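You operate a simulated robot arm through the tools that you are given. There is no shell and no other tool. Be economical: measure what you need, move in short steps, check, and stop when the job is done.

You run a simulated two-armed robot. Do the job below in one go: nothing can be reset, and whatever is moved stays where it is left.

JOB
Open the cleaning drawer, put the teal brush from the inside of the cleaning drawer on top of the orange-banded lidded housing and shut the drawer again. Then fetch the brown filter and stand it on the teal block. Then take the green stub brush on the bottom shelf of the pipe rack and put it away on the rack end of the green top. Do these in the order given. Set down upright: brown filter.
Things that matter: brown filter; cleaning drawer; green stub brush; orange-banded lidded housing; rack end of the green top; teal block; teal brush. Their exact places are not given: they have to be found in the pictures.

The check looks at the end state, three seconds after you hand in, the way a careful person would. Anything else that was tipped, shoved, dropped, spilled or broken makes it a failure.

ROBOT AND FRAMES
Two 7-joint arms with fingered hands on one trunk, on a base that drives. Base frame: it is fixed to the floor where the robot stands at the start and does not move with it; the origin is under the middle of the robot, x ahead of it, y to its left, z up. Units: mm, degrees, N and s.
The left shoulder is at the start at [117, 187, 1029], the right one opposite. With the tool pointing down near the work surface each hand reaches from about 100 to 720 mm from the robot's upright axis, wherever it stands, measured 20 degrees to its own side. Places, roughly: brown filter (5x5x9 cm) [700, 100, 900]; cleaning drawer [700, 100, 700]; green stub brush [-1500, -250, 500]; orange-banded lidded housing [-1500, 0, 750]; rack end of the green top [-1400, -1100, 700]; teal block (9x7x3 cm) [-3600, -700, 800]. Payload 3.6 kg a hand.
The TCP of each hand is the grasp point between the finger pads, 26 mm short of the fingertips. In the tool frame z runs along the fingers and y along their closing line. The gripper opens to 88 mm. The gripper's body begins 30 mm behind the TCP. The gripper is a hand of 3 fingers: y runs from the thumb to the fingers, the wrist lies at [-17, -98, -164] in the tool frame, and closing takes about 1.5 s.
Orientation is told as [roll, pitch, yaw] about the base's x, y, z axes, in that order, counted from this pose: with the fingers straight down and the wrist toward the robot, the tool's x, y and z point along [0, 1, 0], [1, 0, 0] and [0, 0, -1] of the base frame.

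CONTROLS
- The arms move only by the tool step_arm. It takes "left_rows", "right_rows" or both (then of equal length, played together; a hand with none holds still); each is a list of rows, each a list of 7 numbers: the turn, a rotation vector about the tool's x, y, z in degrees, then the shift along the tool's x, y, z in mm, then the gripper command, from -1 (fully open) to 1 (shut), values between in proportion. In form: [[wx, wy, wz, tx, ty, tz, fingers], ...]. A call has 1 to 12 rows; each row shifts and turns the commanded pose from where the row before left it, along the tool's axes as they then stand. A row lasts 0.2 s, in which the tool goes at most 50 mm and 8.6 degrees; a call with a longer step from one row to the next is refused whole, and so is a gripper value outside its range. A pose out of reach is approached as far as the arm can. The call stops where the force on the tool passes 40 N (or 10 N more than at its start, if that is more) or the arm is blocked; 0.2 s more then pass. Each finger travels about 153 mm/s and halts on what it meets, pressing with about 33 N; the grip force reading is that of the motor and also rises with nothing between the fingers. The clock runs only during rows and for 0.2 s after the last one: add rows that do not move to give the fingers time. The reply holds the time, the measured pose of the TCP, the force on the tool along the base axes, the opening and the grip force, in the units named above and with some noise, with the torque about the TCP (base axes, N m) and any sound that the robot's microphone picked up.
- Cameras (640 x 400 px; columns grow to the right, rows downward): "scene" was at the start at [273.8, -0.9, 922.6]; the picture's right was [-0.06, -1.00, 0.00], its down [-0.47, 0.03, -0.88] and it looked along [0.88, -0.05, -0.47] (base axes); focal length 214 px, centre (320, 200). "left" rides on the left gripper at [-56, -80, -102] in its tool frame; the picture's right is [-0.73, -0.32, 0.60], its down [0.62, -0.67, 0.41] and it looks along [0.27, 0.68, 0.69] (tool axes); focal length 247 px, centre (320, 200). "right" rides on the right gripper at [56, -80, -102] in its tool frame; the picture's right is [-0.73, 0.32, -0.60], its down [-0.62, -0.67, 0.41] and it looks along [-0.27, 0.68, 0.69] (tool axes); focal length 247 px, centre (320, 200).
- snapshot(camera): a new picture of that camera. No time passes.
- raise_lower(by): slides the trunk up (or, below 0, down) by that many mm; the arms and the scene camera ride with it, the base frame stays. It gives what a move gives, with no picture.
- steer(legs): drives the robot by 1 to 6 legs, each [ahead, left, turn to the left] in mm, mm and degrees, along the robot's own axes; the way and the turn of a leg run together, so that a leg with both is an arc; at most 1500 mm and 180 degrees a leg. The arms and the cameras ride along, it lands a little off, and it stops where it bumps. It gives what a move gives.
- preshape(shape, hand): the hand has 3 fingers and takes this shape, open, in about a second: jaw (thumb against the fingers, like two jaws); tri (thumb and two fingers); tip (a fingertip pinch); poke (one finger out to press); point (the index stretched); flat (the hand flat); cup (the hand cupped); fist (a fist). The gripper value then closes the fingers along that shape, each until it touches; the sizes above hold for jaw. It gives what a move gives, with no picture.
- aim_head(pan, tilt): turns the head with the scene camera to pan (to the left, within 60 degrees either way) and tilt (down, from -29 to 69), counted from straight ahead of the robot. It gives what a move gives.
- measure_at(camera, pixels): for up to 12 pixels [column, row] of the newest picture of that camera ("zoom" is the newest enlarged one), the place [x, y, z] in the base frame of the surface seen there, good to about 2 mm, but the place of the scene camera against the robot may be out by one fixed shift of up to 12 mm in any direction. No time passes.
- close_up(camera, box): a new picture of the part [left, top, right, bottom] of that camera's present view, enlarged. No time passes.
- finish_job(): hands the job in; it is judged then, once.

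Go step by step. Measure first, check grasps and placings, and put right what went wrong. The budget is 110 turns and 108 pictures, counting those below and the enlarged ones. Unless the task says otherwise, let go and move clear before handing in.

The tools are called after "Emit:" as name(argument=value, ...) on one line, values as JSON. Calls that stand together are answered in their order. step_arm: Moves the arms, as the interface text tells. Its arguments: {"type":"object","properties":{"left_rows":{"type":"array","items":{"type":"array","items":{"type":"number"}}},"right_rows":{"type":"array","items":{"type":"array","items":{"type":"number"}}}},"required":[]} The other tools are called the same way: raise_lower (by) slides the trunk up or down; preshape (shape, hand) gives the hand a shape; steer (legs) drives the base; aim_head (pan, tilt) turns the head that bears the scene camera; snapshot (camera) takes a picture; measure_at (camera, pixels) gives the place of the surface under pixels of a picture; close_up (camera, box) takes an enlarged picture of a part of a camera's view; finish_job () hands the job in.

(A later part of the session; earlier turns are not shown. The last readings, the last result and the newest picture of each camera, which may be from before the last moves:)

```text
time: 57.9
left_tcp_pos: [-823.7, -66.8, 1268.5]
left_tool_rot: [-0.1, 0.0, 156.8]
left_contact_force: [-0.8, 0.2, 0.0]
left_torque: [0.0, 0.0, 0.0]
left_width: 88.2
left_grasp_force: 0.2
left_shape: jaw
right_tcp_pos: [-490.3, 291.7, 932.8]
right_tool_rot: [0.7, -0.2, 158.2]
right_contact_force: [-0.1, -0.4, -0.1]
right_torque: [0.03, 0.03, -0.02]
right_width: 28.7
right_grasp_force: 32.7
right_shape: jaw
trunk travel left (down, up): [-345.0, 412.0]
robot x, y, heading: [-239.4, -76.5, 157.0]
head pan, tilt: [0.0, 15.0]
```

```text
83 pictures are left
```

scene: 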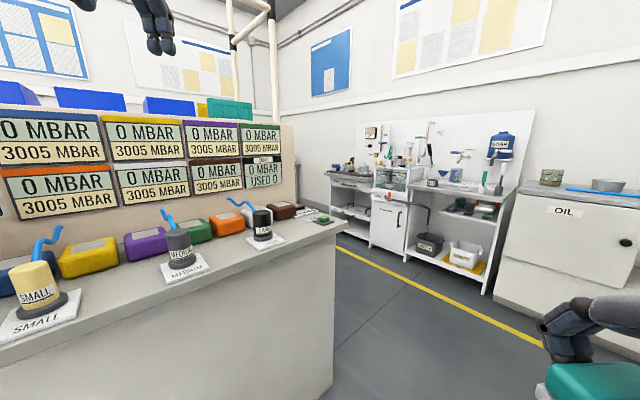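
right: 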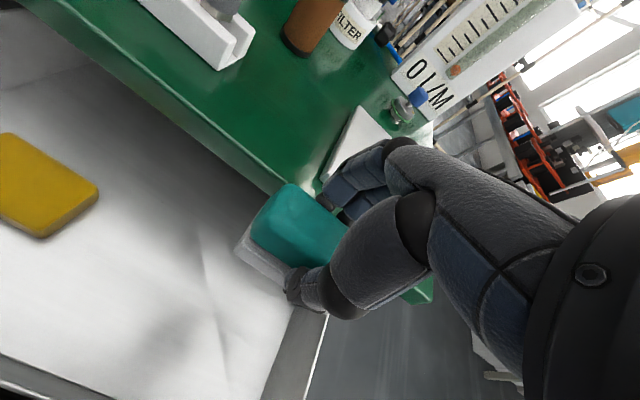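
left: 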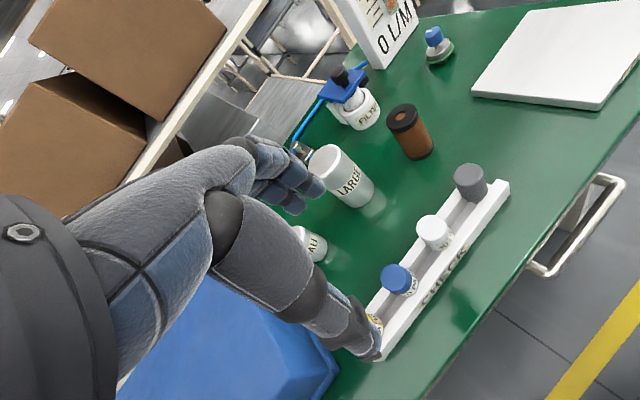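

Emit:
measure_at(camera="scene", pixels=[[333, 225], [333, 380], [298, 190], [500, 290], [490, 300], [371, 250], [370, 310], [420, 290], [275, 80], [580, 370], [340, 235], [450, 275]])

Emit:
aim_head(pan=-50, tilt=20)

Emit:
snapshot(camera="scene")

```text
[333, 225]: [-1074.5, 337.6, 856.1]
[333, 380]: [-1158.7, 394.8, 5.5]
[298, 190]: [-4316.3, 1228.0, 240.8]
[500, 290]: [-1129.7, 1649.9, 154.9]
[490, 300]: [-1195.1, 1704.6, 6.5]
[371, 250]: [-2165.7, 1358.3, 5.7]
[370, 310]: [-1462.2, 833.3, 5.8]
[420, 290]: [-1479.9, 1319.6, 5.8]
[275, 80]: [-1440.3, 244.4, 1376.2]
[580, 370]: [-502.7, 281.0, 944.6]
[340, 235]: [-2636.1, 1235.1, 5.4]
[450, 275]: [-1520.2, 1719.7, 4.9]
```

```text
time: 59.1
left_tcp_pos: [-822.1, -67.7, 1268.0]
left_tool_rot: [0.0, 0.0, 156.7]
left_contact_force: [-0.8, 0.8, -0.1]
left_torque: [-0.01, -0.01, 0.01]
left_width: 87.9
left_grasp_force: 0.0
left_shape: jaw
right_tcp_pos: [-490.1, 290.9, 932.3]
right_tool_rot: [0.5, -0.2, 158.2]
right_contact_force: [0.1, -0.8, -0.9]
right_torque: [0.01, -0.02, 0.02]
right_width: 28.6
right_grasp_force: 32.8
right_shape: jaw
trunk travel left (down, up): [-345.0, 412.0]
robot x, y, heading: [-241.9, -74.3, 156.8]
head pan, tilt: [-50.0, 20.0]
```

```text
82 pictures are left
```

scene: 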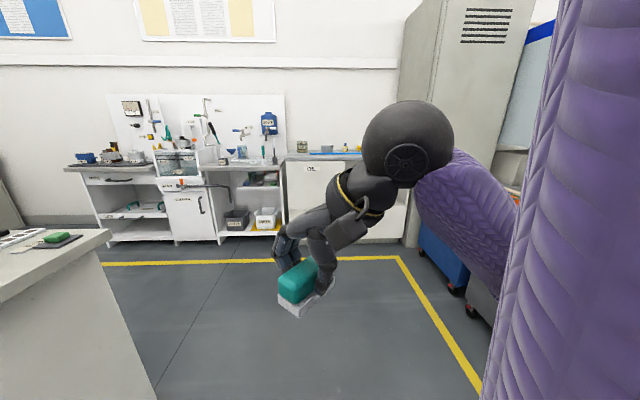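

The cabinet ends at about y≈395, and the floor beyond is clear up to y≈1300. I'll drive round that end to the far side of the rack.

Emit:
steer(legs=[[0, 0, -67], [827, 260, 0], [0, 0, 90]])

Emit:
aim_head(pan=15, tilt=20)

Emit:
snapshot(camera="scene")

```text
time: 70.6
left_tcp_pos: [-1014.1, 610.8, 1268.3]
left_tool_rot: [0.0, 0.0, 176.0]
left_contact_force: [-0.5, 1.3, -0.5]
left_torque: [0.0, 0.01, 0.01]
left_width: 87.7
left_grasp_force: 0.0
left_shape: jaw
right_tcp_pos: [-817.1, 1059.4, 932.3]
right_tool_rot: [0.5, -0.2, 177.3]
right_contact_force: [-0.2, 0.9, -1.2]
right_torque: [-0.01, -0.01, -0.04]
right_width: 28.5
right_grasp_force: 33.4
right_shape: jaw
trunk travel left (down, up): [-345.0, 412.0]
robot x, y, heading: [-462.4, 793.7, 176.3]
head pan, tilt: [-50.0, 20.0]
```

```text
time: 72.0
left_tcp_pos: [-1014.2, 610.5, 1267.9]
left_tool_rot: [0.0, 0.0, 176.0]
left_contact_force: [0.0, 0.6, 0.4]
left_torque: [0.03, 0.01, -0.02]
left_width: 87.9
left_grasp_force: 0.1
left_shape: jaw
right_tcp_pos: [-816.5, 1059.8, 932.5]
right_tool_rot: [0.5, -0.2, 177.4]
right_contact_force: [-0.3, 0.2, 0.1]
right_torque: [-0.01, 0.0, -0.02]
right_width: 28.3
right_grasp_force: 33.1
right_shape: jaw
trunk travel left (down, up): [-345.0, 412.0]
robot x, y, heading: [-461.5, 797.0, 176.1]
head pan, tilt: [15.0, 20.0]
```

```text
81 pictures are left
```

scene: 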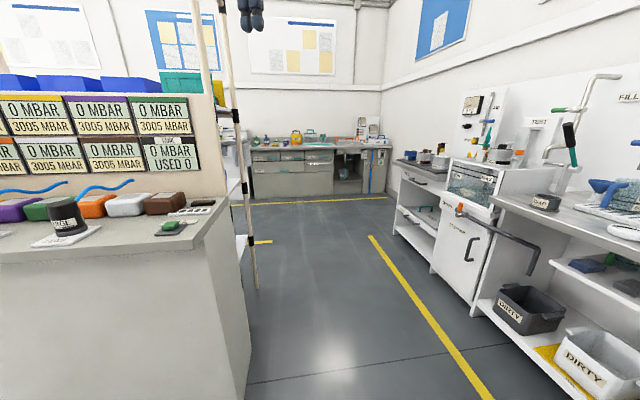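

The aisle is clear. I'll drive along it past the rack and turn to look back at it.

Emit:
steer(legs=[[1500, 100, 0], [200, 0, 0], [0, 0, 90]])

Emit:
aim_head(pan=50, tilt=22)

Emit:
snapshot(camera="scene")

```text
refused: leg 1 is longer than a leg can be; nothing moved
```

```text
time: 73.0
left_tcp_pos: [-1012.9, 611.2, 1268.0]
left_tool_rot: [0.0, 0.0, 176.1]
left_contact_force: [-1.0, -0.6, 0.1]
left_torque: [-0.01, -0.04, 0.03]
left_width: 87.7
left_grasp_force: 0.1
left_shape: jaw
right_tcp_pos: [-817.6, 1059.1, 932.7]
right_tool_rot: [0.5, -0.2, 177.3]
right_contact_force: [0.8, -1.0, -1.1]
right_torque: [-0.02, 0.01, -0.04]
right_width: 28.2
right_grasp_force: 33.4
right_shape: jaw
trunk travel left (down, up): [-345.0, 412.0]
robot x, y, heading: [-461.2, 791.8, 175.8]
head pan, tilt: [50.0, 22.0]
```

```text
80 pictures are left
```

scene: 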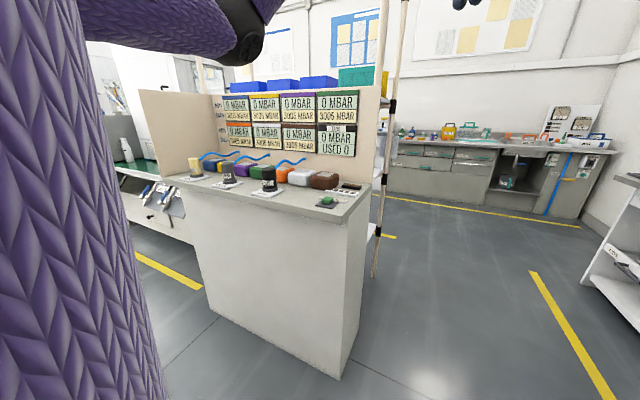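

Emit:
steer(legs=[[1400, 100, 0], [250, 0, 0], [0, 0, 90]])

Emit:
aim_head(pan=35, tilt=22)

Emit:
snapshot(camera="scene")

```text
time: 85.3
left_tcp_pos: [-1991.5, 283.7, 1268.3]
left_tool_rot: [0.1, 0.0, -97.1]
left_contact_force: [-0.6, -0.2, 0.2]
left_torque: [0.03, -0.03, 0.0]
left_width: 87.8
left_grasp_force: 0.1
left_shape: jaw
right_tcp_pos: [-2428.4, 503.5, 932.3]
right_tool_rot: [0.5, -0.1, -95.7]
right_contact_force: [0.1, -1.3, -0.5]
right_torque: [-0.02, 0.01, 0.04]
right_width: 28.2
right_grasp_force: 33.0
right_shape: jaw
trunk travel left (down, up): [-345.0, 412.0]
robot x, y, heading: [-2150.2, 845.5, -97.0]
head pan, tilt: [50.0, 22.0]
```

```text
time: 86.1
left_tcp_pos: [-1991.4, 284.1, 1268.0]
left_tool_rot: [-0.1, -0.1, -97.0]
left_contact_force: [0.5, 0.7, 0.0]
left_torque: [-0.02, 0.01, -0.01]
left_width: 88.0
left_grasp_force: 0.1
left_shape: jaw
right_tcp_pos: [-2428.5, 503.0, 931.8]
right_tool_rot: [0.5, -0.1, -95.7]
right_contact_force: [-0.5, 0.4, -0.3]
right_torque: [0.0, 0.0, -0.05]
right_width: 28.4
right_grasp_force: 33.8
right_shape: jaw
trunk travel left (down, up): [-345.0, 412.0]
robot x, y, heading: [-2144.5, 843.8, -97.0]
head pan, tilt: [35.0, 22.0]
```

```text
79 pictures are left
```

scene: 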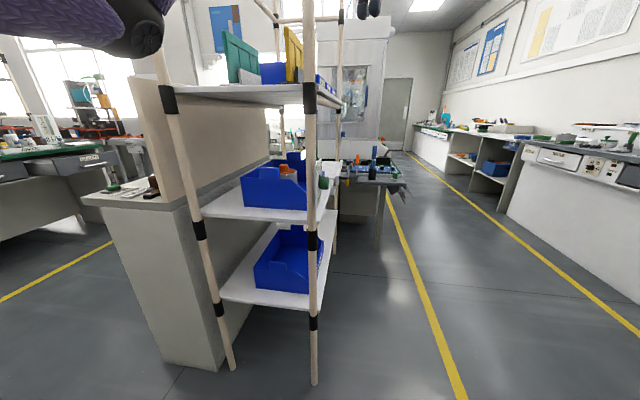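

The rack's shelves open towards this aisle. I'll drive alongside and turn to face it.

Emit:
steer(legs=[[900, -50, 0], [0, 0, 97]])

Emit:
aim_head(pan=0, tilt=30)

Emit:
snapshot(camera="scene")

```text
time: 88.5
left_tcp_pos: [-2043.8, -15.3, 1268.4]
left_tool_rot: [0.3, 0.3, -95.9]
left_contact_force: [-0.2, 0.1, -0.2]
left_torque: [-0.04, -0.02, 0.03]
left_width: 87.8
left_grasp_force: 0.1
left_shape: jaw
right_tcp_pos: [-2483.8, 198.2, 935.3]
right_tool_rot: [0.8, -0.9, -95.2]
right_contact_force: [-0.5, -0.4, -0.5]
right_torque: [0.01, 0.02, 0.0]
right_width: 28.1
right_grasp_force: 32.7
right_shape: jaw
trunk travel left (down, up): [-345.0, 412.0]
robot x, y, heading: [-2201.2, 534.4, -96.6]
head pan, tilt: [35.0, 22.0]
stopped in leg 1: the robot was blocked; the commanded pose is now the measured one
```

```text
time: 89.5
left_tcp_pos: [-2043.6, -16.0, 1268.1]
left_tool_rot: [0.3, 0.4, -96.0]
left_contact_force: [-0.4, -0.5, -0.4]
left_torque: [0.01, 0.01, 0.01]
left_width: 87.9
left_grasp_force: 0.1
left_shape: jaw
right_tcp_pos: [-2484.3, 198.5, 935.1]
right_tool_rot: [0.8, -0.8, -95.3]
right_contact_force: [-0.5, -0.7, 0.2]
right_torque: [-0.03, 0.01, 0.01]
right_width: 28.1
right_grasp_force: 33.7
right_shape: jaw
trunk travel left (down, up): [-345.0, 412.0]
robot x, y, heading: [-2204.0, 534.1, -96.9]
head pan, tilt: [0.0, 30.0]
```

```text
78 pictures are left
```

scene: 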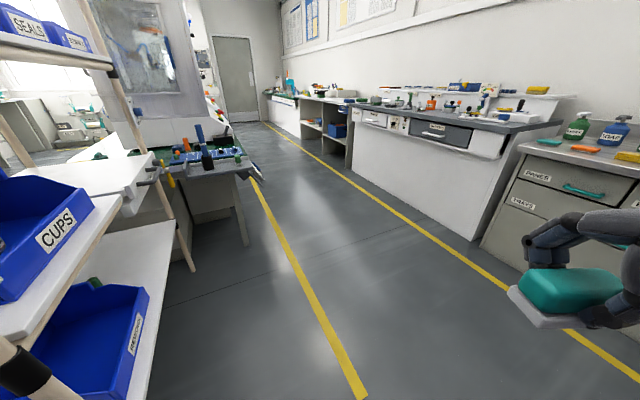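

The base was blocked, probably by the near rack post. I'll measure the rack edges and the right-hand benches.

Emit:
measure_at(camera="scene", pixels=[[20, 370], [185, 260], [155, 320], [90, 230], [150, 155], [60, 235], [600, 165], [570, 200], [480, 235], [105, 65], [215, 165], [20, 355]])

Emit:
close_up(camera="scene", box=[0, 60, 320, 260])

```text
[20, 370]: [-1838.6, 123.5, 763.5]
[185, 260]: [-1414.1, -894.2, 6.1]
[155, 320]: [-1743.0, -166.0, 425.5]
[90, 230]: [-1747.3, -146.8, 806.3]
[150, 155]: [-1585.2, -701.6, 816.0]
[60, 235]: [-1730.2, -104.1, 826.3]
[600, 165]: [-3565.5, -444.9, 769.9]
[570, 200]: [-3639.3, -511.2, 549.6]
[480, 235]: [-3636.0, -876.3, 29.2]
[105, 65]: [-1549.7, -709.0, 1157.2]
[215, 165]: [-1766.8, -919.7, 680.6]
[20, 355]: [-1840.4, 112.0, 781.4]
```

```text
2.00 times, centred on (160, 160) of scene
```

zoom: 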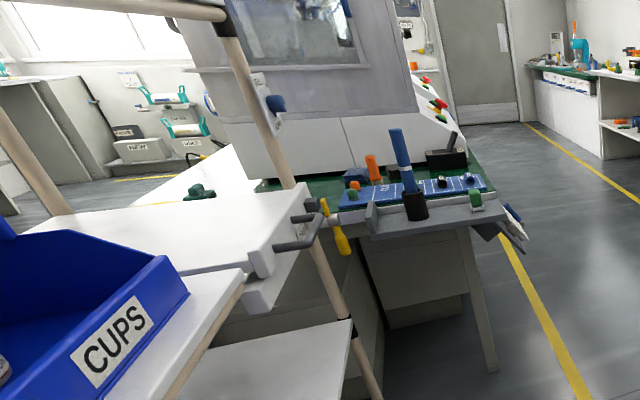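

The rack front runs from (-1840,115) to (-1500,-705), facing about 22°. I'll back off, sidestep away from it, drive to its middle and turn to face it.

Emit:
steer(legs=[[-60, 0, 0], [0, -300, 0], [1170, 187, 0], [0, 0, 119]])

Emit:
snapshot(camera="scene")

```text
time: 102.9
left_tcp_pos: [-2032.4, -162.8, 1260.4]
left_tool_rot: [0.1, 1.0, 26.8]
left_contact_force: [-0.6, -0.3, -0.7]
left_torque: [0.0, 0.0, 0.02]
left_width: 88.0
left_grasp_force: 0.2
left_shape: jaw
right_tcp_pos: [-1976.5, -653.5, 933.0]
right_tool_rot: [0.5, -0.3, 27.5]
right_contact_force: [0.6, 0.3, -1.3]
right_torque: [-0.01, 0.01, 0.04]
right_width: 28.2
right_grasp_force: 32.8
right_shape: jaw
trunk travel left (down, up): [-345.0, 412.0]
robot x, y, heading: [-2418.0, -603.7, 26.3]
head pan, tilt: [0.0, 30.0]
```

```text
76 pictures are left
```

scene: 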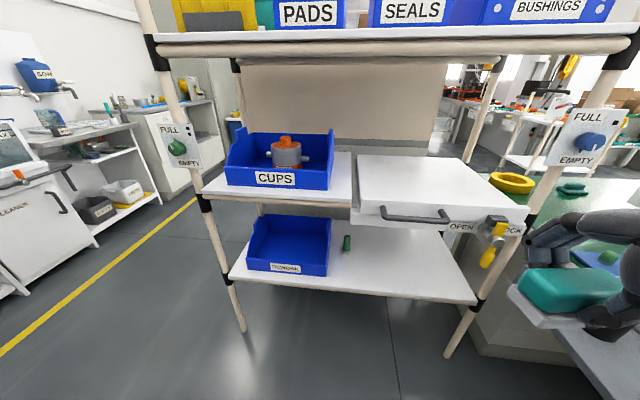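

Now I see the rack: a green stub brush on the bottom shelf at (346,243), and an object with orange in the CUPS bin at (286,155). I'll zoom in.

Emit:
close_up(camera="scene", box=[200, 115, 400, 290])

Emit:
close_up(camera="scene", box=[380, 100, 640, 290])

Emit:
measure_at(camera="scene", pixels=[[286, 142], [286, 155], [346, 243], [300, 190], [440, 190], [415, 216], [360, 260], [400, 290], [515, 180], [570, 188], [600, 260], [185, 150]])

```text
2.29 times, centred on (300, 202) of scene
```

zoom: 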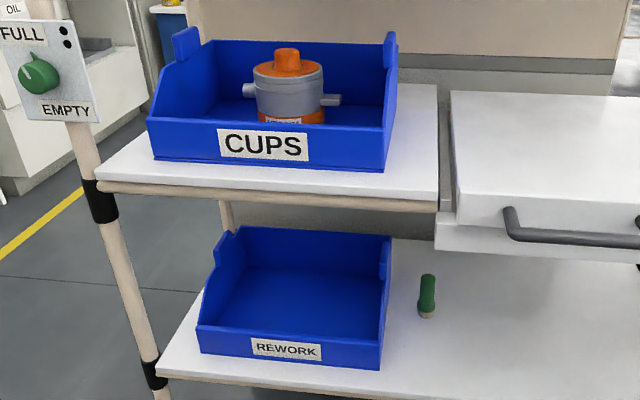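

```text
2.11 times, centred on (510, 195) of scene
```

zoom: 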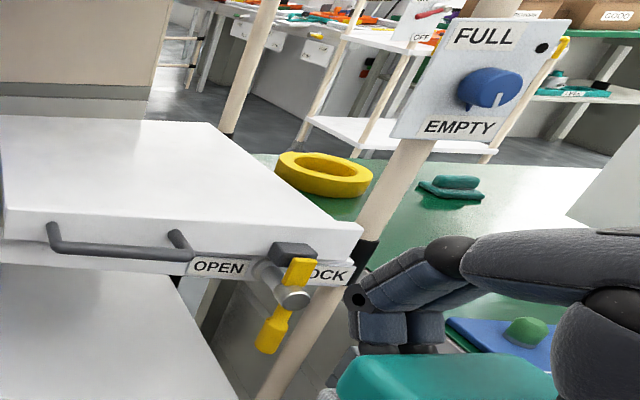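

```text
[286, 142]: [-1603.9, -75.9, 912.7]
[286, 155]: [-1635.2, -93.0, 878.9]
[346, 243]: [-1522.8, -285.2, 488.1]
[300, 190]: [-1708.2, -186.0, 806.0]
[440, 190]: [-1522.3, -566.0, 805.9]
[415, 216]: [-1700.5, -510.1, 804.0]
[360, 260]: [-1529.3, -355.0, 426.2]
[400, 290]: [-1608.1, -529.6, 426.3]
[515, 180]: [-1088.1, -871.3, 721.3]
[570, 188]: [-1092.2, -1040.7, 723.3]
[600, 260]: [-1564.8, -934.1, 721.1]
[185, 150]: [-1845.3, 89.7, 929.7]
```

The grey housing with an orange band and lid stands in the CUPS bin near (-1610,-85). I'll look closely at its lid and measure it.

Emit:
close_up(camera="scene", box=[256, 125, 316, 175])

Emit:
measure_at(camera="zoom", pixels=[[320, 110], [320, 90], [320, 140], [270, 150], [180, 165], [450, 165], [390, 150], [320, 180], [320, 230], [320, 330], [280, 120], [360, 120]])

```text
8.00 times, centred on (286, 150) of scene
```

zoom: 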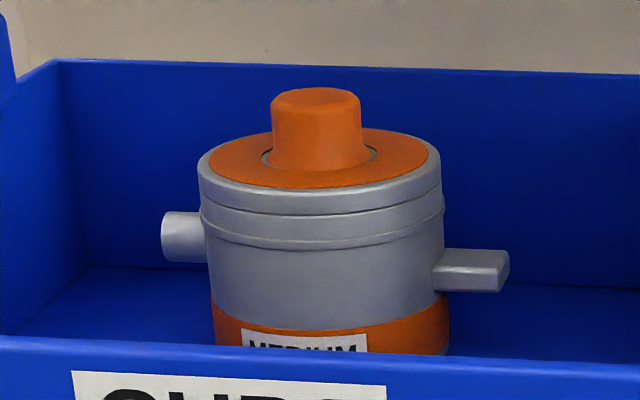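

```text
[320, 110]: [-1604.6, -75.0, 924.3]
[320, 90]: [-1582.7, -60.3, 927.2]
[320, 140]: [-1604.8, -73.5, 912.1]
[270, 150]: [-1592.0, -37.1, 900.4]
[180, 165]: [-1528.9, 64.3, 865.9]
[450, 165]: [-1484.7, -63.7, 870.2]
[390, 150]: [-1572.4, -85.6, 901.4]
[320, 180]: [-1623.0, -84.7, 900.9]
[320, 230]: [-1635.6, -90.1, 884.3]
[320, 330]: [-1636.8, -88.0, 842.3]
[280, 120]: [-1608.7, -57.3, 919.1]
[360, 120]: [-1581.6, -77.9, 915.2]
```

The lid has a flat-topped knob at z≈927 and a shelf overhead at about z 1150. A hand pointing down won't fit there, so I must regrip the brush with a level hand. I'll look right at the green top for a place to do that.

Emit:
aim_head(pan=-40, tilt=25)

Emit:
snapshot(camera="scene")

Emit:
snapshot(camera="right")

```text
time: 104.0
left_tcp_pos: [-2032.3, -164.6, 1259.9]
left_tool_rot: [0.1, 1.0, 26.9]
left_contact_force: [-0.4, 0.3, -0.7]
left_torque: [0.01, -0.02, 0.04]
left_width: 87.7
left_grasp_force: 0.0
left_shape: jaw
right_tcp_pos: [-1976.1, -652.9, 933.0]
right_tool_rot: [0.5, -0.2, 27.6]
right_contact_force: [-0.9, 0.1, -0.8]
right_torque: [0.03, 0.01, 0.02]
right_width: 27.9
right_grasp_force: 33.1
right_shape: jaw
trunk travel left (down, up): [-345.0, 412.0]
robot x, y, heading: [-2420.9, -603.1, 26.1]
head pan, tilt: [-40.0, 25.0]
```

```text
72 pictures are left
```

scene: 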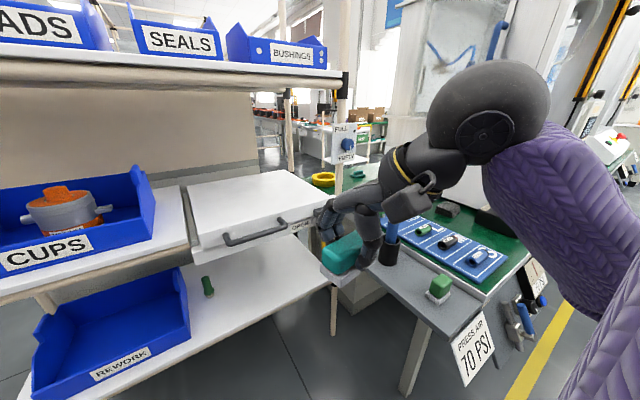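

```text
71 pictures are left
```

right: 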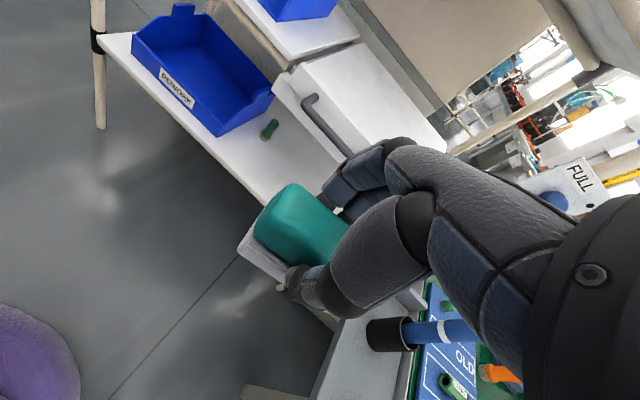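

Emit:
measure_at(camera="scene", pixels=[[350, 290], [400, 285], [420, 310], [440, 290], [388, 250], [415, 270], [455, 315], [375, 310], [208, 287], [450, 345], [480, 300], [330, 72]])

Emit:
close_up(camera="scene", box=[310, 160, 550, 360])

```text
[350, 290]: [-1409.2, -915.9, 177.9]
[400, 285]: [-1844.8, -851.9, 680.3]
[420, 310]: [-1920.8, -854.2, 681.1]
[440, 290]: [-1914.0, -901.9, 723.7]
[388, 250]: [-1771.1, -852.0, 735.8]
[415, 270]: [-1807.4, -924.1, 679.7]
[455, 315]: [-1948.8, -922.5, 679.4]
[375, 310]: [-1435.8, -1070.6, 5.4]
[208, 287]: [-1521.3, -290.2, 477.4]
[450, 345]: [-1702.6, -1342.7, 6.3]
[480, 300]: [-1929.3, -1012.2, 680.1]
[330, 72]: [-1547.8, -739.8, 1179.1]
```

```text
2.00 times, centred on (430, 260) of scene
```

zoom: 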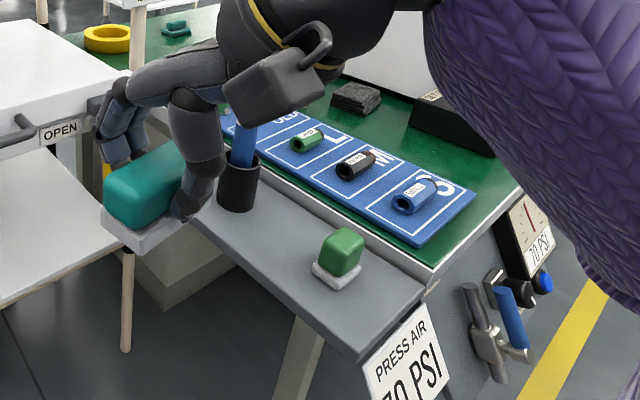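

The white box's top (z≈805) sticks out in front of the top shelf, so I can set the brush on its front edge and regrip there. I'll measure the box edges and the top shelf edge.

Emit:
measure_at(camera="scene", pixels=[[199, 238], [215, 232], [250, 222], [290, 210], [310, 203], [250, 200], [190, 190], [100, 84], [200, 88], [300, 90], [225, 240], [285, 222]])

```text
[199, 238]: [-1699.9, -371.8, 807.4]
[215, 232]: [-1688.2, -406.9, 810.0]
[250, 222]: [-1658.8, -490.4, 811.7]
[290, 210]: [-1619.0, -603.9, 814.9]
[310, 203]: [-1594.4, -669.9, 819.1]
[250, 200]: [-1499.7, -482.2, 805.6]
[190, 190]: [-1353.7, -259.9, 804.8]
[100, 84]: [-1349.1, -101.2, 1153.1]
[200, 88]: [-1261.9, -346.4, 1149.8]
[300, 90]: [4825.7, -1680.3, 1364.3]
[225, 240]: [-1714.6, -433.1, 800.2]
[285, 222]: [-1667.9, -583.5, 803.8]
```

The box edge runs at 19.5° and sits about 20 mm ahead of the shelf above. I'll draw the left hand back and drive closer, squared to the rack.

Emit:
step_arm(left_rows=[[0, 0, 0, 0, -35, 40, -1], [0, 0, 0, 0, -35, 40, -1], [0, 0, 0, 0, -35, 40, -1]])

Emit:
steer(legs=[[196, 9, 0], [0, 0, -6.3]])

Emit:
aim_head(pan=-15, tilt=30)

Emit:
snapshot(camera="scene")

```text
refused: row 1 steps farther than a row can; nothing moved
```

```text
time: 106.1
left_tcp_pos: [-1814.9, -113.9, 1261.0]
left_tool_rot: [0.1, 1.0, 20.5]
left_contact_force: [0.0, 0.3, 0.0]
left_torque: [0.01, -0.01, 0.05]
left_width: 87.8
left_grasp_force: 0.0
left_shape: jaw
right_tcp_pos: [-1812.5, -608.4, 932.6]
right_tool_rot: [0.6, -0.2, 21.2]
right_contact_force: [-1.2, -0.1, -0.7]
right_torque: [0.02, 0.03, 0.02]
right_width: 28.0
right_grasp_force: 33.0
right_shape: jaw
trunk travel left (down, up): [-345.0, 412.0]
robot x, y, heading: [-2243.9, -509.6, 20.1]
head pan, tilt: [-40.0, 25.0]
```

```text
time: 107.0
left_tcp_pos: [-1814.9, -114.0, 1261.2]
left_tool_rot: [0.0, 1.0, 20.5]
left_contact_force: [-0.6, -0.7, 0.2]
left_torque: [0.02, 0.02, 0.01]
left_width: 87.4
left_grasp_force: 0.0
left_shape: jaw
right_tcp_pos: [-1813.6, -606.5, 932.8]
right_tool_rot: [0.6, -0.1, 21.1]
right_contact_force: [0.3, -0.5, -1.1]
right_torque: [0.01, 0.01, 0.02]
right_width: 28.1
right_grasp_force: 32.9
right_shape: jaw
trunk travel left (down, up): [-345.0, 412.0]
robot x, y, heading: [-2246.6, -512.4, 20.0]
head pan, tilt: [-15.0, 30.0]
```

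```text
69 pictures are left
```

scene: 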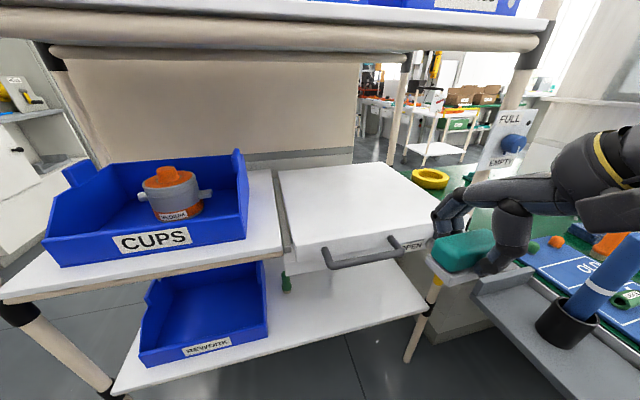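

No contact. I'll lower the right hand a bit, bring the brush over the box's front edge, and draw the left hand back.

Emit:
step_arm(right_rows=[[0, 0, 0, 10, 20, 40, 1], [0, 0, 0, 10, 40, 0, 1], [0, 0, 0, 10, 40, 0, 1], [0, 0, 0, 10, 40, 0, 1], [0, 0, 0, 10, 40, 0, 1], [0, 0, 0, 0, 25, 0, 1], [0, 0, 0, 0, 0, 0, 1]], left_rows=[[0, 0, 0, 0, -30, 30, -1], [0, 0, 0, 0, -30, 30, -1], [0, 0, 0, 0, -30, 30, -1], [0, 0, 0, 0, 0, 30, -1], [0, 0, 0, 0, 0, 0, -1], [0, 0, 0, 0, 0, 0, -1], [0, 0, 0, 0, 0, 0, -1]])

Emit:
snapshot(camera="right")

Emit:
snapshot(camera="scene")

```text
time: 108.6
left_tcp_pos: [-1900.8, -148.0, 1141.5]
left_tool_rot: [-0.1, 1.1, 20.4]
left_contact_force: [0.1, -0.6, 0.1]
left_torque: [0.02, -0.03, -0.01]
left_width: 87.9
left_grasp_force: 0.1
left_shape: jaw
right_tcp_pos: [-1639.9, -485.1, 894.0]
right_tool_rot: [0.5, -0.3, 21.2]
right_contact_force: [-0.5, 0.5, -0.6]
right_torque: [0.04, 0.02, -0.01]
right_width: 27.8
right_grasp_force: 33.1
right_shape: jaw
trunk travel left (down, up): [-345.0, 412.0]
robot x, y, heading: [-2243.6, -507.4, 20.0]
head pan, tilt: [-15.0, 30.0]
```

```text
68 pictures are left
```

right: 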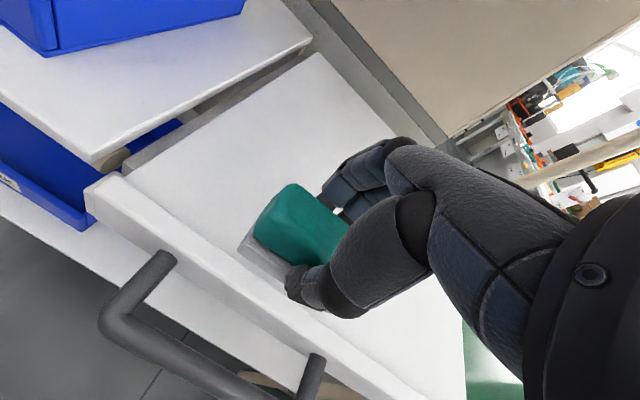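

```text
67 pictures are left
```

scene: 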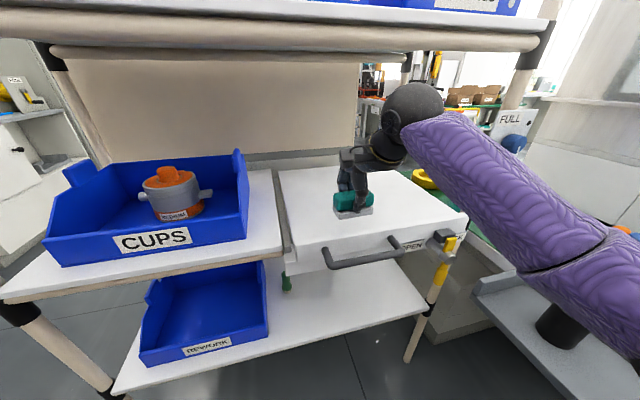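

Emit:
measure_at(camera="right", pixels=[[240, 230], [200, 220], [105, 180], [260, 300], [245, 250], [290, 190], [262, 212], [300, 55]])

Emit:
measure_at(camera="scene", pixels=[[172, 172], [172, 185], [210, 160], [325, 215], [90, 40], [300, 52], [400, 52], [70, 60]])

```text
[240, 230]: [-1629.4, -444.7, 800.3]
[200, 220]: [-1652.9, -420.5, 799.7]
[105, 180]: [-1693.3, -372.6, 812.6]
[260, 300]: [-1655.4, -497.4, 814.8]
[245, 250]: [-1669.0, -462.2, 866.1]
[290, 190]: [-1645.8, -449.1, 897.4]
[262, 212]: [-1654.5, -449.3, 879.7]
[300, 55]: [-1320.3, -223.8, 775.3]
```

```text
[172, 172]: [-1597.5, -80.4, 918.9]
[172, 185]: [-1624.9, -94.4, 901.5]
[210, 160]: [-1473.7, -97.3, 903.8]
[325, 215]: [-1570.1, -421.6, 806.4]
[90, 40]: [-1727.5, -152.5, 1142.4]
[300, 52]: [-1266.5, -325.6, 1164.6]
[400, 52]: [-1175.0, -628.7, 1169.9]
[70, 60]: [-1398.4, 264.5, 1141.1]
```

The box top is at z≈800 with a raised front lip. I'll move 38 mm further in, lower the brush on, and let go.

Emit:
step_arm(right_rows=[[0, 0, 0, 0, 38, 0, 1], [0, 0, 0, 0, 0, 30, 1], [0, 0, 0, 0, 0, 18, 1], [0, 0, 0, 0, 0, 3, 1], [0, 0, 0, 0, 0, 3, 1], [0, 0, 0, 0, 0, 0, 1]])

Emit:
snapshot(camera="right")

```text
time: 110.0
left_tcp_pos: [-1901.1, -148.5, 1141.6]
left_tool_rot: [0.0, 1.0, 20.5]
left_contact_force: [-0.3, -0.9, -0.5]
left_torque: [-0.02, -0.01, -0.01]
left_width: 87.7
left_grasp_force: 0.1
left_shape: jaw
right_tcp_pos: [-1606.0, -471.7, 840.0]
right_tool_rot: [0.6, -0.3, 21.1]
right_contact_force: [0.1, -0.1, -0.4]
right_torque: [-0.01, 0.0, 0.0]
right_width: 28.0
right_grasp_force: 33.3
right_shape: jaw
trunk travel left (down, up): [-345.0, 412.0]
robot x, y, heading: [-2248.2, -516.3, 19.8]
head pan, tilt: [-15.0, 30.0]
```

```text
66 pictures are left
```

right: 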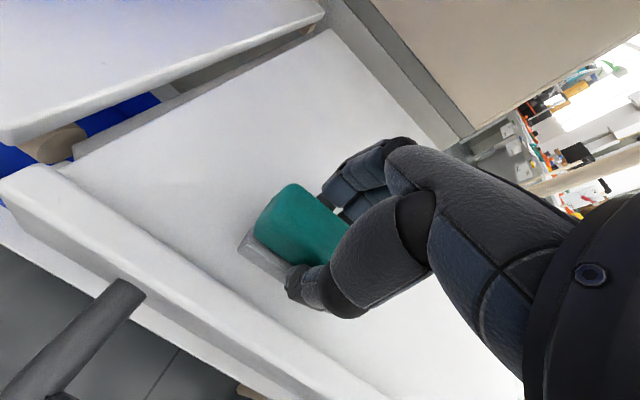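

Still about 5 mm to go, so I'll lower in small steps until contact.

Emit:
step_arm(right_rows=[[0, 0, 0, 0, 0, 2, 1], [0, 0, 0, 0, 0, 2, 1], [0, 0, 0, 0, 0, 2, 1]])

Emit:
measure_at(camera="right", pixels=[[240, 245], [275, 275], [220, 230], [265, 290], [280, 195], [110, 220], [190, 275]])

```text
time: 110.8
left_tcp_pos: [-1903.7, -147.7, 1141.8]
left_tool_rot: [0.0, 0.8, 20.4]
left_contact_force: [0.0, 0.1, 0.3]
left_torque: [0.02, 0.0, 0.04]
left_width: 87.9
left_grasp_force: 0.0
left_shape: jaw
right_tcp_pos: [-1603.7, -471.2, 839.3]
right_tool_rot: [0.6, -0.9, 21.2]
right_contact_force: [-5.1, -2.5, 21.7]
right_torque: [-0.07, -0.11, -0.04]
right_width: 28.4
right_grasp_force: 33.6
right_shape: jaw
trunk travel left (down, up): [-345.0, 412.0]
robot x, y, heading: [-2247.5, -512.4, 20.0]
head pan, tilt: [-15.0, 30.0]
```

```text
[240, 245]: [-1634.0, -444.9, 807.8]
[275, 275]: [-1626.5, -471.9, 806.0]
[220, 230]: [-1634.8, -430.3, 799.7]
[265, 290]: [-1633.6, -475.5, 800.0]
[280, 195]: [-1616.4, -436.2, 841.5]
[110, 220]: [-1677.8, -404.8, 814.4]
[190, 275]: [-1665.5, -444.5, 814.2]
```

The brush is on the box top (22 N contact). Better than releasing here: I'll lift it 25 mm, turn it 90° so its long side points into the rack, and set it down that way. Then the open hand can tilt in place and regrip.

Emit:
step_arm(right_rows=[[0, 0, 0, 0, 0, -15, 1], [0, 0, 0, 0, 15, -12, 1], [0, 0, -8.2, 0, 0, 0, 1], [0, 0, -8.2, 0, 0, 0, 1], [0, 0, -8.2, 0, 0, 0, 1], [0, 0, -8.2, 0, 0, 0, 1], [0, 0, -8.2, 0, 0, 0, 1], [0, 0, -8.2, 0, 0, 0, 1], [0, 0, -8.2, 0, 0, 0, 1], [0, 0, -8.2, 0, 0, 0, 1], [0, 0, -8.2, 0, 0, 0, 1], [0, 0, -8.2, 0, 0, 0, 1]])

Emit:
snapshot(camera="scene")

```text
time: 113.4
left_tcp_pos: [-1901.1, -148.2, 1142.2]
left_tool_rot: [0.1, 1.0, 20.5]
left_contact_force: [-0.1, 1.0, 0.5]
left_torque: [0.03, 0.0, 0.01]
left_width: 87.7
left_grasp_force: 0.1
left_shape: jaw
right_tcp_pos: [-1593.6, -467.5, 861.9]
right_tool_rot: [-0.2, -0.5, 103.3]
right_contact_force: [0.0, -0.3, 0.3]
right_torque: [0.01, 0.0, -0.01]
right_width: 28.2
right_grasp_force: 32.7
right_shape: jaw
right hand out of reach, approached as far as the arm can: row 12
trunk travel left (down, up): [-345.0, 412.0]
robot x, y, heading: [-2245.7, -508.0, 19.9]
head pan, tilt: [-15.0, 30.0]
```

```text
65 pictures are left
```

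scene: 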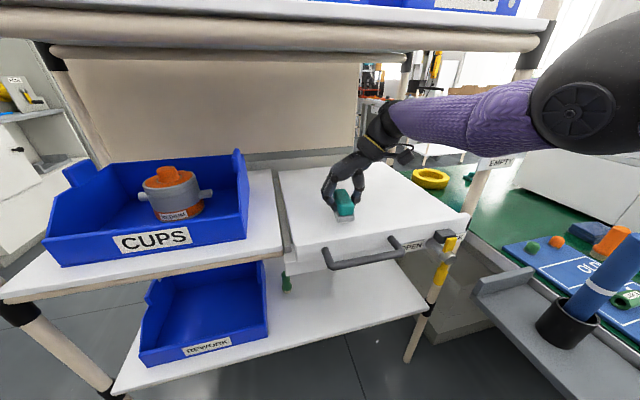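

It worked: the brush now points into the rack, with the hand near its reach limit. I'll lower it onto the lid.

Emit:
step_arm(right_rows=[[0, 0, 0, 0, 0, 14, 1], [0, 0, 0, 0, 0, 4, 1], [0, 0, 0, 0, 0, 3, 1], [0, 0, 0, 0, 0, 2, 1], [0, 0, 0, 0, 0, 1, 1]])

Emit:
snapshot(camera="right")

```text
time: 114.6
left_tcp_pos: [-1902.6, -148.9, 1140.6]
left_tool_rot: [-0.1, 1.0, 20.5]
left_contact_force: [-0.2, -0.3, 1.0]
left_torque: [0.0, 0.03, 0.01]
left_width: 87.9
left_grasp_force: 0.0
left_shape: jaw
right_tcp_pos: [-1599.9, -469.5, 839.4]
right_tool_rot: [-0.1, -0.5, 103.2]
right_contact_force: [0.3, 0.3, 3.8]
right_torque: [0.06, 0.03, 0.04]
right_width: 27.9
right_grasp_force: 33.1
right_shape: jaw
right hand out of reach, approached as far as the arm can: row 1
trunk travel left (down, up): [-345.0, 412.0]
robot x, y, heading: [-2245.8, -509.5, 20.2]
head pan, tilt: [-15.0, 30.0]
```

```text
64 pictures are left
```

right: 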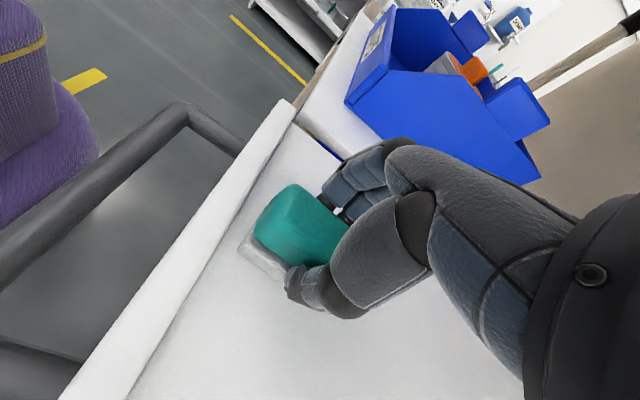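

The brush is resting (3.8 N). I'll open, shift back and up slightly, and tilt the hand 60° about the closing line so the fingers point into the rack.

Emit:
step_arm(right_rows=[[0, 0, 0, 0, 0, 0, 0.4], [0, 0, 0, 0, 0, 0, 0], [0, 0, 0, 0, 0, 0, -0.3], [0, 0, 0, 0, 0, 0, -0.3], [0, 0, 0, 12, 0, -9, -0.3], [0, -8.5, 0, 0, 0, 0, -0.3], [0, -8.5, 0, 0, 0, 0, -0.3], [0, -8.5, 0, 0, 0, 0, -0.3], [0, -8.5, 0, 0, 0, 0, -0.3], [0, -8.5, 0, 0, 0, 0, -0.3], [0, -8.5, 0, 0, 0, 0, -0.3], [0, -8.5, 0, 0, 0, 0, -0.3]])

Emit:
snapshot(camera="scene")

Emit:
snapshot(camera="right")

```text
time: 116.7
left_tcp_pos: [-1903.4, -148.2, 1143.0]
left_tool_rot: [0.0, 1.0, 20.3]
left_contact_force: [1.7, -0.2, 0.5]
left_torque: [0.01, 0.04, 0.0]
left_width: 88.0
left_grasp_force: 0.2
left_shape: jaw
right_tcp_pos: [-1522.0, -440.9, 828.4]
right_tool_rot: [-35.7, -1.5, 103.2]
right_contact_force: [-2.9, -0.5, 16.1]
right_torque: [0.66, 0.24, 0.2]
right_width: 56.6
right_grasp_force: 0.0
right_shape: jaw
right hand out of reach, approached as far as the arm can: row 5, 6, 7, 8, 9, 10
trunk travel left (down, up): [-345.0, 412.0]
robot x, y, heading: [-2246.3, -508.3, 19.8]
head pan, tilt: [-15.0, 30.0]
stopped in row 10 (right hand): the force on the tool passed its limit (the readings are from after the stop); the commanded pose is now the measured one
```

```text
63 pictures are left
```

scene: 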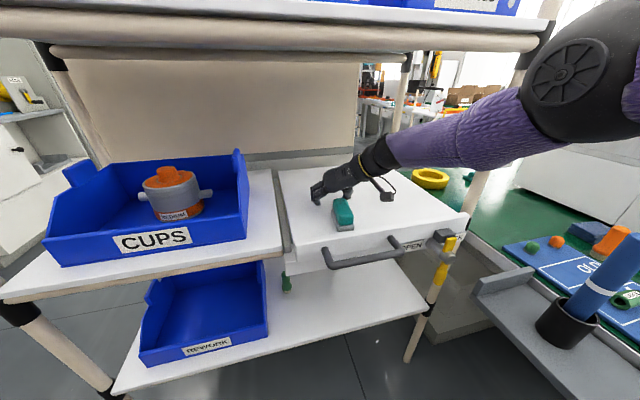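

```text
62 pictures are left
```

right: 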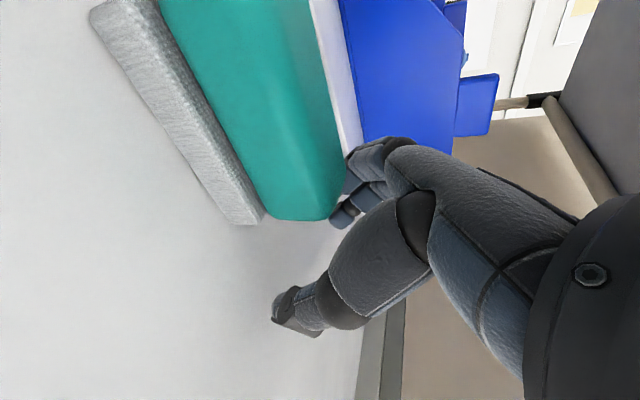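

The arm reached a joint limit and the open hand slid forward past the brush; the brush itself hasn't moved. I'll lift away and return the hand to vertical. Tilting sideways instead, with the wrist staying towards me, should be easier.

Emit:
step_arm(right_rows=[[0, 0, 0, -12, 0, -17, -0.3], [0, 0, 0, -23, 0, -32, -0.3], [0, 0, 0, -23, 0, -32, -0.3], [0, 8.5, 0, 0, 0, 0, -0.3], [0, 8.5, 0, 0, 0, 0, -0.3], [0, 8.5, 0, 0, 0, 0, -0.3], [0, 8.5, 0, 0, 0, 0, -0.3], [0, 1.5, 0, 0, 0, 0, -0.3]])

Emit:
snapshot(camera="scene")

Emit:
snapshot(camera="right")

```text
time: 118.5
left_tcp_pos: [-1900.6, -149.1, 1141.3]
left_tool_rot: [0.0, 1.0, 20.5]
left_contact_force: [-0.1, -0.3, 0.1]
left_torque: [-0.03, -0.03, 0.01]
left_width: 87.8
left_grasp_force: 0.1
left_shape: jaw
right_tcp_pos: [-1584.5, -455.8, 919.4]
right_tool_rot: [0.5, -1.3, 103.1]
right_contact_force: [0.1, -0.1, -0.1]
right_torque: [0.02, 0.02, -0.02]
right_width: 57.1
right_grasp_force: 0.1
right_shape: jaw
right hand out of reach, approached as far as the arm can: row 1, 2, 3, 4, 5, 6, 7, 8
trunk travel left (down, up): [-345.0, 412.0]
robot x, y, heading: [-2245.6, -507.8, 20.0]
head pan, tilt: [-15.0, 30.0]
```

```text
61 pictures are left
```

scene: 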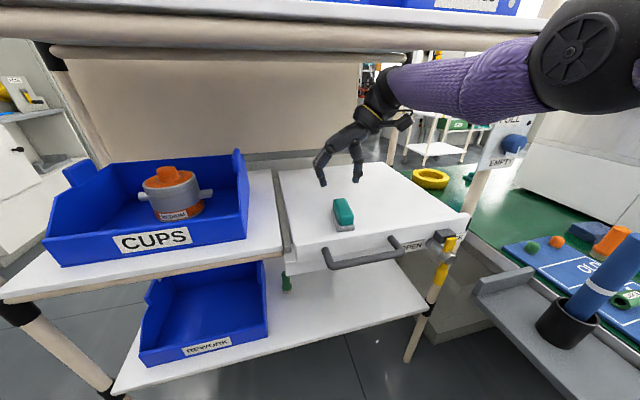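

```text
60 pictures are left
```

right: 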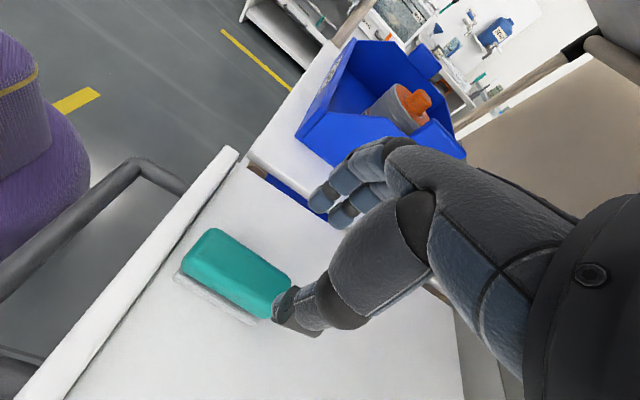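

The brush stands undisturbed. I'll measure it with the wrist camera so I can grip it by its ends with the wrist towards me.

Emit:
measure_at(camera="right", pixels=[[211, 230], [186, 262], [290, 282], [262, 312], [235, 270], [180, 275], [250, 322], [195, 295], [140, 250]])

```text
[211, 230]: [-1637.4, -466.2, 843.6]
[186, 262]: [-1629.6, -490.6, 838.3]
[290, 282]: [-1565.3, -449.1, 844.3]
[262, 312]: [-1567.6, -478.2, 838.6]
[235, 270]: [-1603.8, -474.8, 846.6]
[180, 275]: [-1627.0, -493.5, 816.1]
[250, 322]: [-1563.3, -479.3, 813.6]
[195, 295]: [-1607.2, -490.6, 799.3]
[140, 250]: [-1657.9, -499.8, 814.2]
```

The brush centre is (-1600,-471), about 69 mm long, at a heading of 12°. I'll turn the hand back to yaw 12°, then tilt it sideways above the brush to test the reach.

Emit:
step_arm(right_rows=[[0, 0, 8.3, 0, 0, 0, -1], [0, 0, 8.3, 0, 0, 0, -1], [0, 0, 8.3, 0, 0, 0, -1], [0, 0, 8.3, 0, 0, 0, -1], [0, 0, 8.3, 0, 0, 0, -1], [0, 0, 8.3, 0, 0, 0, -1], [0, 0, 8.3, 0, 0, 0, -1], [0, 0, 8.3, 0, 0, 0, -1], [0, 0, 8.3, 0, 0, 0, -1], [0, 0, 8.3, 0, 0, 0, -1], [0, 0, 8.1, 0, 0, 0, -1]])

Emit:
step_arm(right_rows=[[0, 8.5, 0, 0, 0, 0, -1], [0, 8.5, 0, 0, 0, 0, -1], [0, 8.5, 0, 0, 0, 0, -1], [0, 8.5, 0, 0, 0, 0, -1], [0, 8.5, 0, 0, 0, 0, -1], [0, 8.5, 0, 0, 0, 0, -1], [0, 8.5, 0, 0, 0, 0, -1], [0, 0, 0, 0, 0, 0, -1]])

Emit:
snapshot(camera="right")

Emit:
snapshot(camera="scene")

```text
time: 120.9
left_tcp_pos: [-1901.8, -148.6, 1141.6]
left_tool_rot: [0.0, 1.0, 20.5]
left_contact_force: [0.2, -0.7, 0.4]
left_torque: [0.01, 0.0, -0.02]
left_width: 87.5
left_grasp_force: 0.0
left_shape: jaw
right_tcp_pos: [-1582.5, -455.2, 919.7]
right_tool_rot: [1.2, 0.3, 11.9]
right_contact_force: [0.1, 0.7, 1.1]
right_torque: [0.0, -0.06, 0.01]
right_width: 87.8
right_grasp_force: 0.1
right_shape: jaw
trunk travel left (down, up): [-345.0, 412.0]
robot x, y, heading: [-2240.8, -510.2, 20.0]
head pan, tilt: [-15.0, 30.0]
```

```text
time: 122.7
left_tcp_pos: [-1902.3, -148.1, 1141.5]
left_tool_rot: [0.0, 1.1, 20.4]
left_contact_force: [-0.2, -0.3, 0.0]
left_torque: [-0.01, 0.01, -0.02]
left_width: 88.0
left_grasp_force: 0.0
left_shape: jaw
right_tcp_pos: [-1583.7, -454.9, 920.7]
right_tool_rot: [61.0, 0.3, 12.1]
right_contact_force: [0.4, 0.5, 0.3]
right_torque: [-0.02, -0.01, 0.0]
right_width: 87.4
right_grasp_force: 0.1
right_shape: jaw
trunk travel left (down, up): [-345.0, 412.0]
robot x, y, heading: [-2246.7, -511.1, 19.9]
head pan, tilt: [-15.0, 30.0]
```

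```text
59 pictures are left
```

right: 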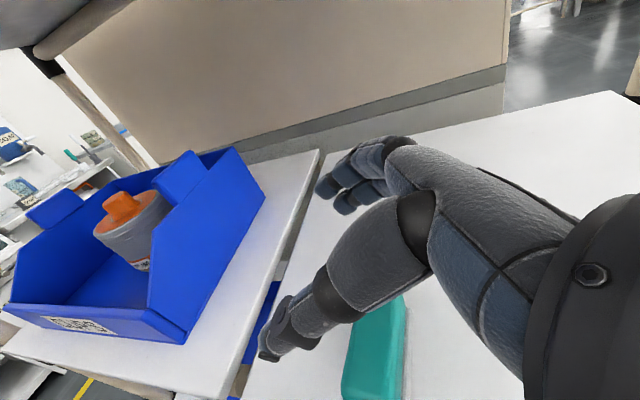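

```text
58 pictures are left
```

scene: 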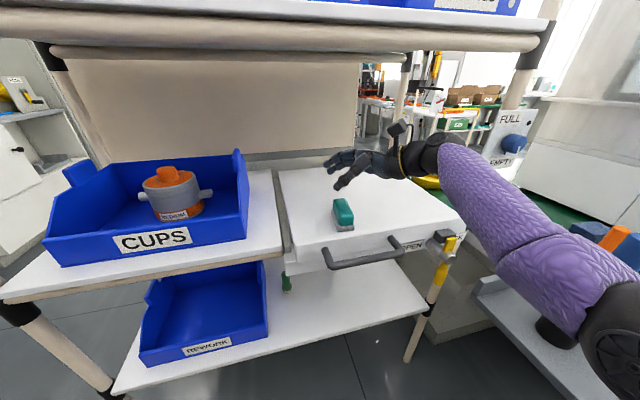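

This posture is reachable. I'll centre over the brush, go down partway and check, and measure the housing from this view.

Emit:
measure_at(camera="right", pixels=[[118, 195], [124, 210], [108, 200], [138, 203], [120, 228], [165, 200], [95, 233], [190, 175], [240, 155], [180, 325], [155, 270]])

Emit:
step_arm(right_rows=[[0, 0, 0, -5.9, -19.5, -10.7, -1], [0, 0, 0, -20, 0, 11, -1], [0, 0, 0, -20, 0, 11, -1], [0, 0, 0, 0, 0, 0, -1]])

Emit:
snapshot(camera="right")

Emit:
close_up(camera="scene", box=[270, 120, 470, 260])

```text
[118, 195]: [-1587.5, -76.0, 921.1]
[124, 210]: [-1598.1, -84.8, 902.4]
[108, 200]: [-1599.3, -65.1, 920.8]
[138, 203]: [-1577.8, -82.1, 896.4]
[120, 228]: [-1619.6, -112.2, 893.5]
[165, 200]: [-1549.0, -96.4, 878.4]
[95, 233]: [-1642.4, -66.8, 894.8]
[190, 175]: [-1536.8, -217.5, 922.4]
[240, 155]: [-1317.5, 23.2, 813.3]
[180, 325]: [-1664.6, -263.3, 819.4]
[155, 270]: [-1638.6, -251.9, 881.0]
```

```text
time: 123.7
left_tcp_pos: [-1900.6, -147.7, 1142.2]
left_tool_rot: [0.0, 0.9, 20.5]
left_contact_force: [0.7, 0.0, -0.1]
left_torque: [0.0, 0.02, -0.01]
left_width: 87.9
left_grasp_force: 0.1
left_shape: jaw
right_tcp_pos: [-1601.7, -469.9, 875.2]
right_tool_rot: [60.7, 0.4, 12.2]
right_contact_force: [-0.3, -0.6, 0.4]
right_torque: [-0.04, -0.05, 0.0]
right_width: 87.6
right_grasp_force: 0.1
right_shape: jaw
trunk travel left (down, up): [-345.0, 412.0]
robot x, y, heading: [-2245.8, -509.0, 19.8]
head pan, tilt: [-15.0, 30.0]
```

```text
57 pictures are left
```

right: 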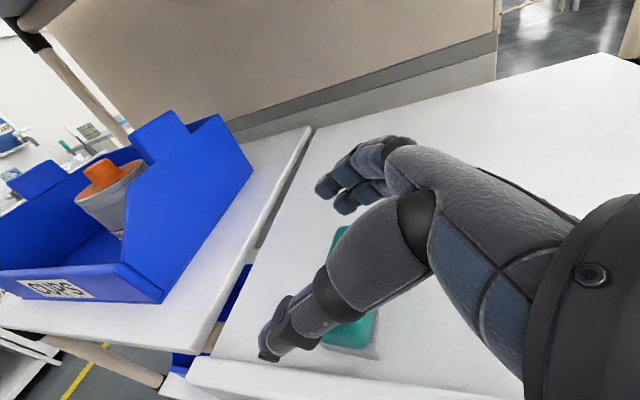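

```text
2.86 times, centred on (370, 190) of scene
```

zoom: 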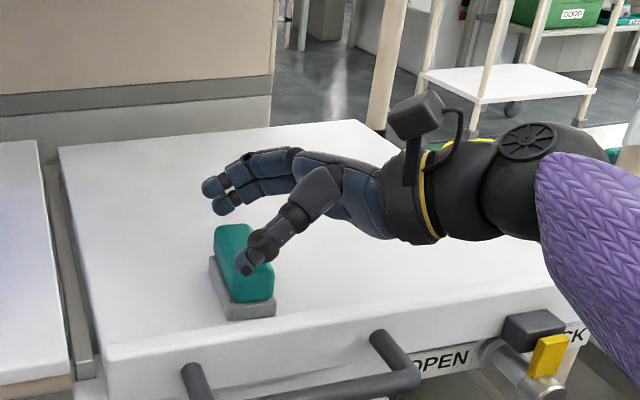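

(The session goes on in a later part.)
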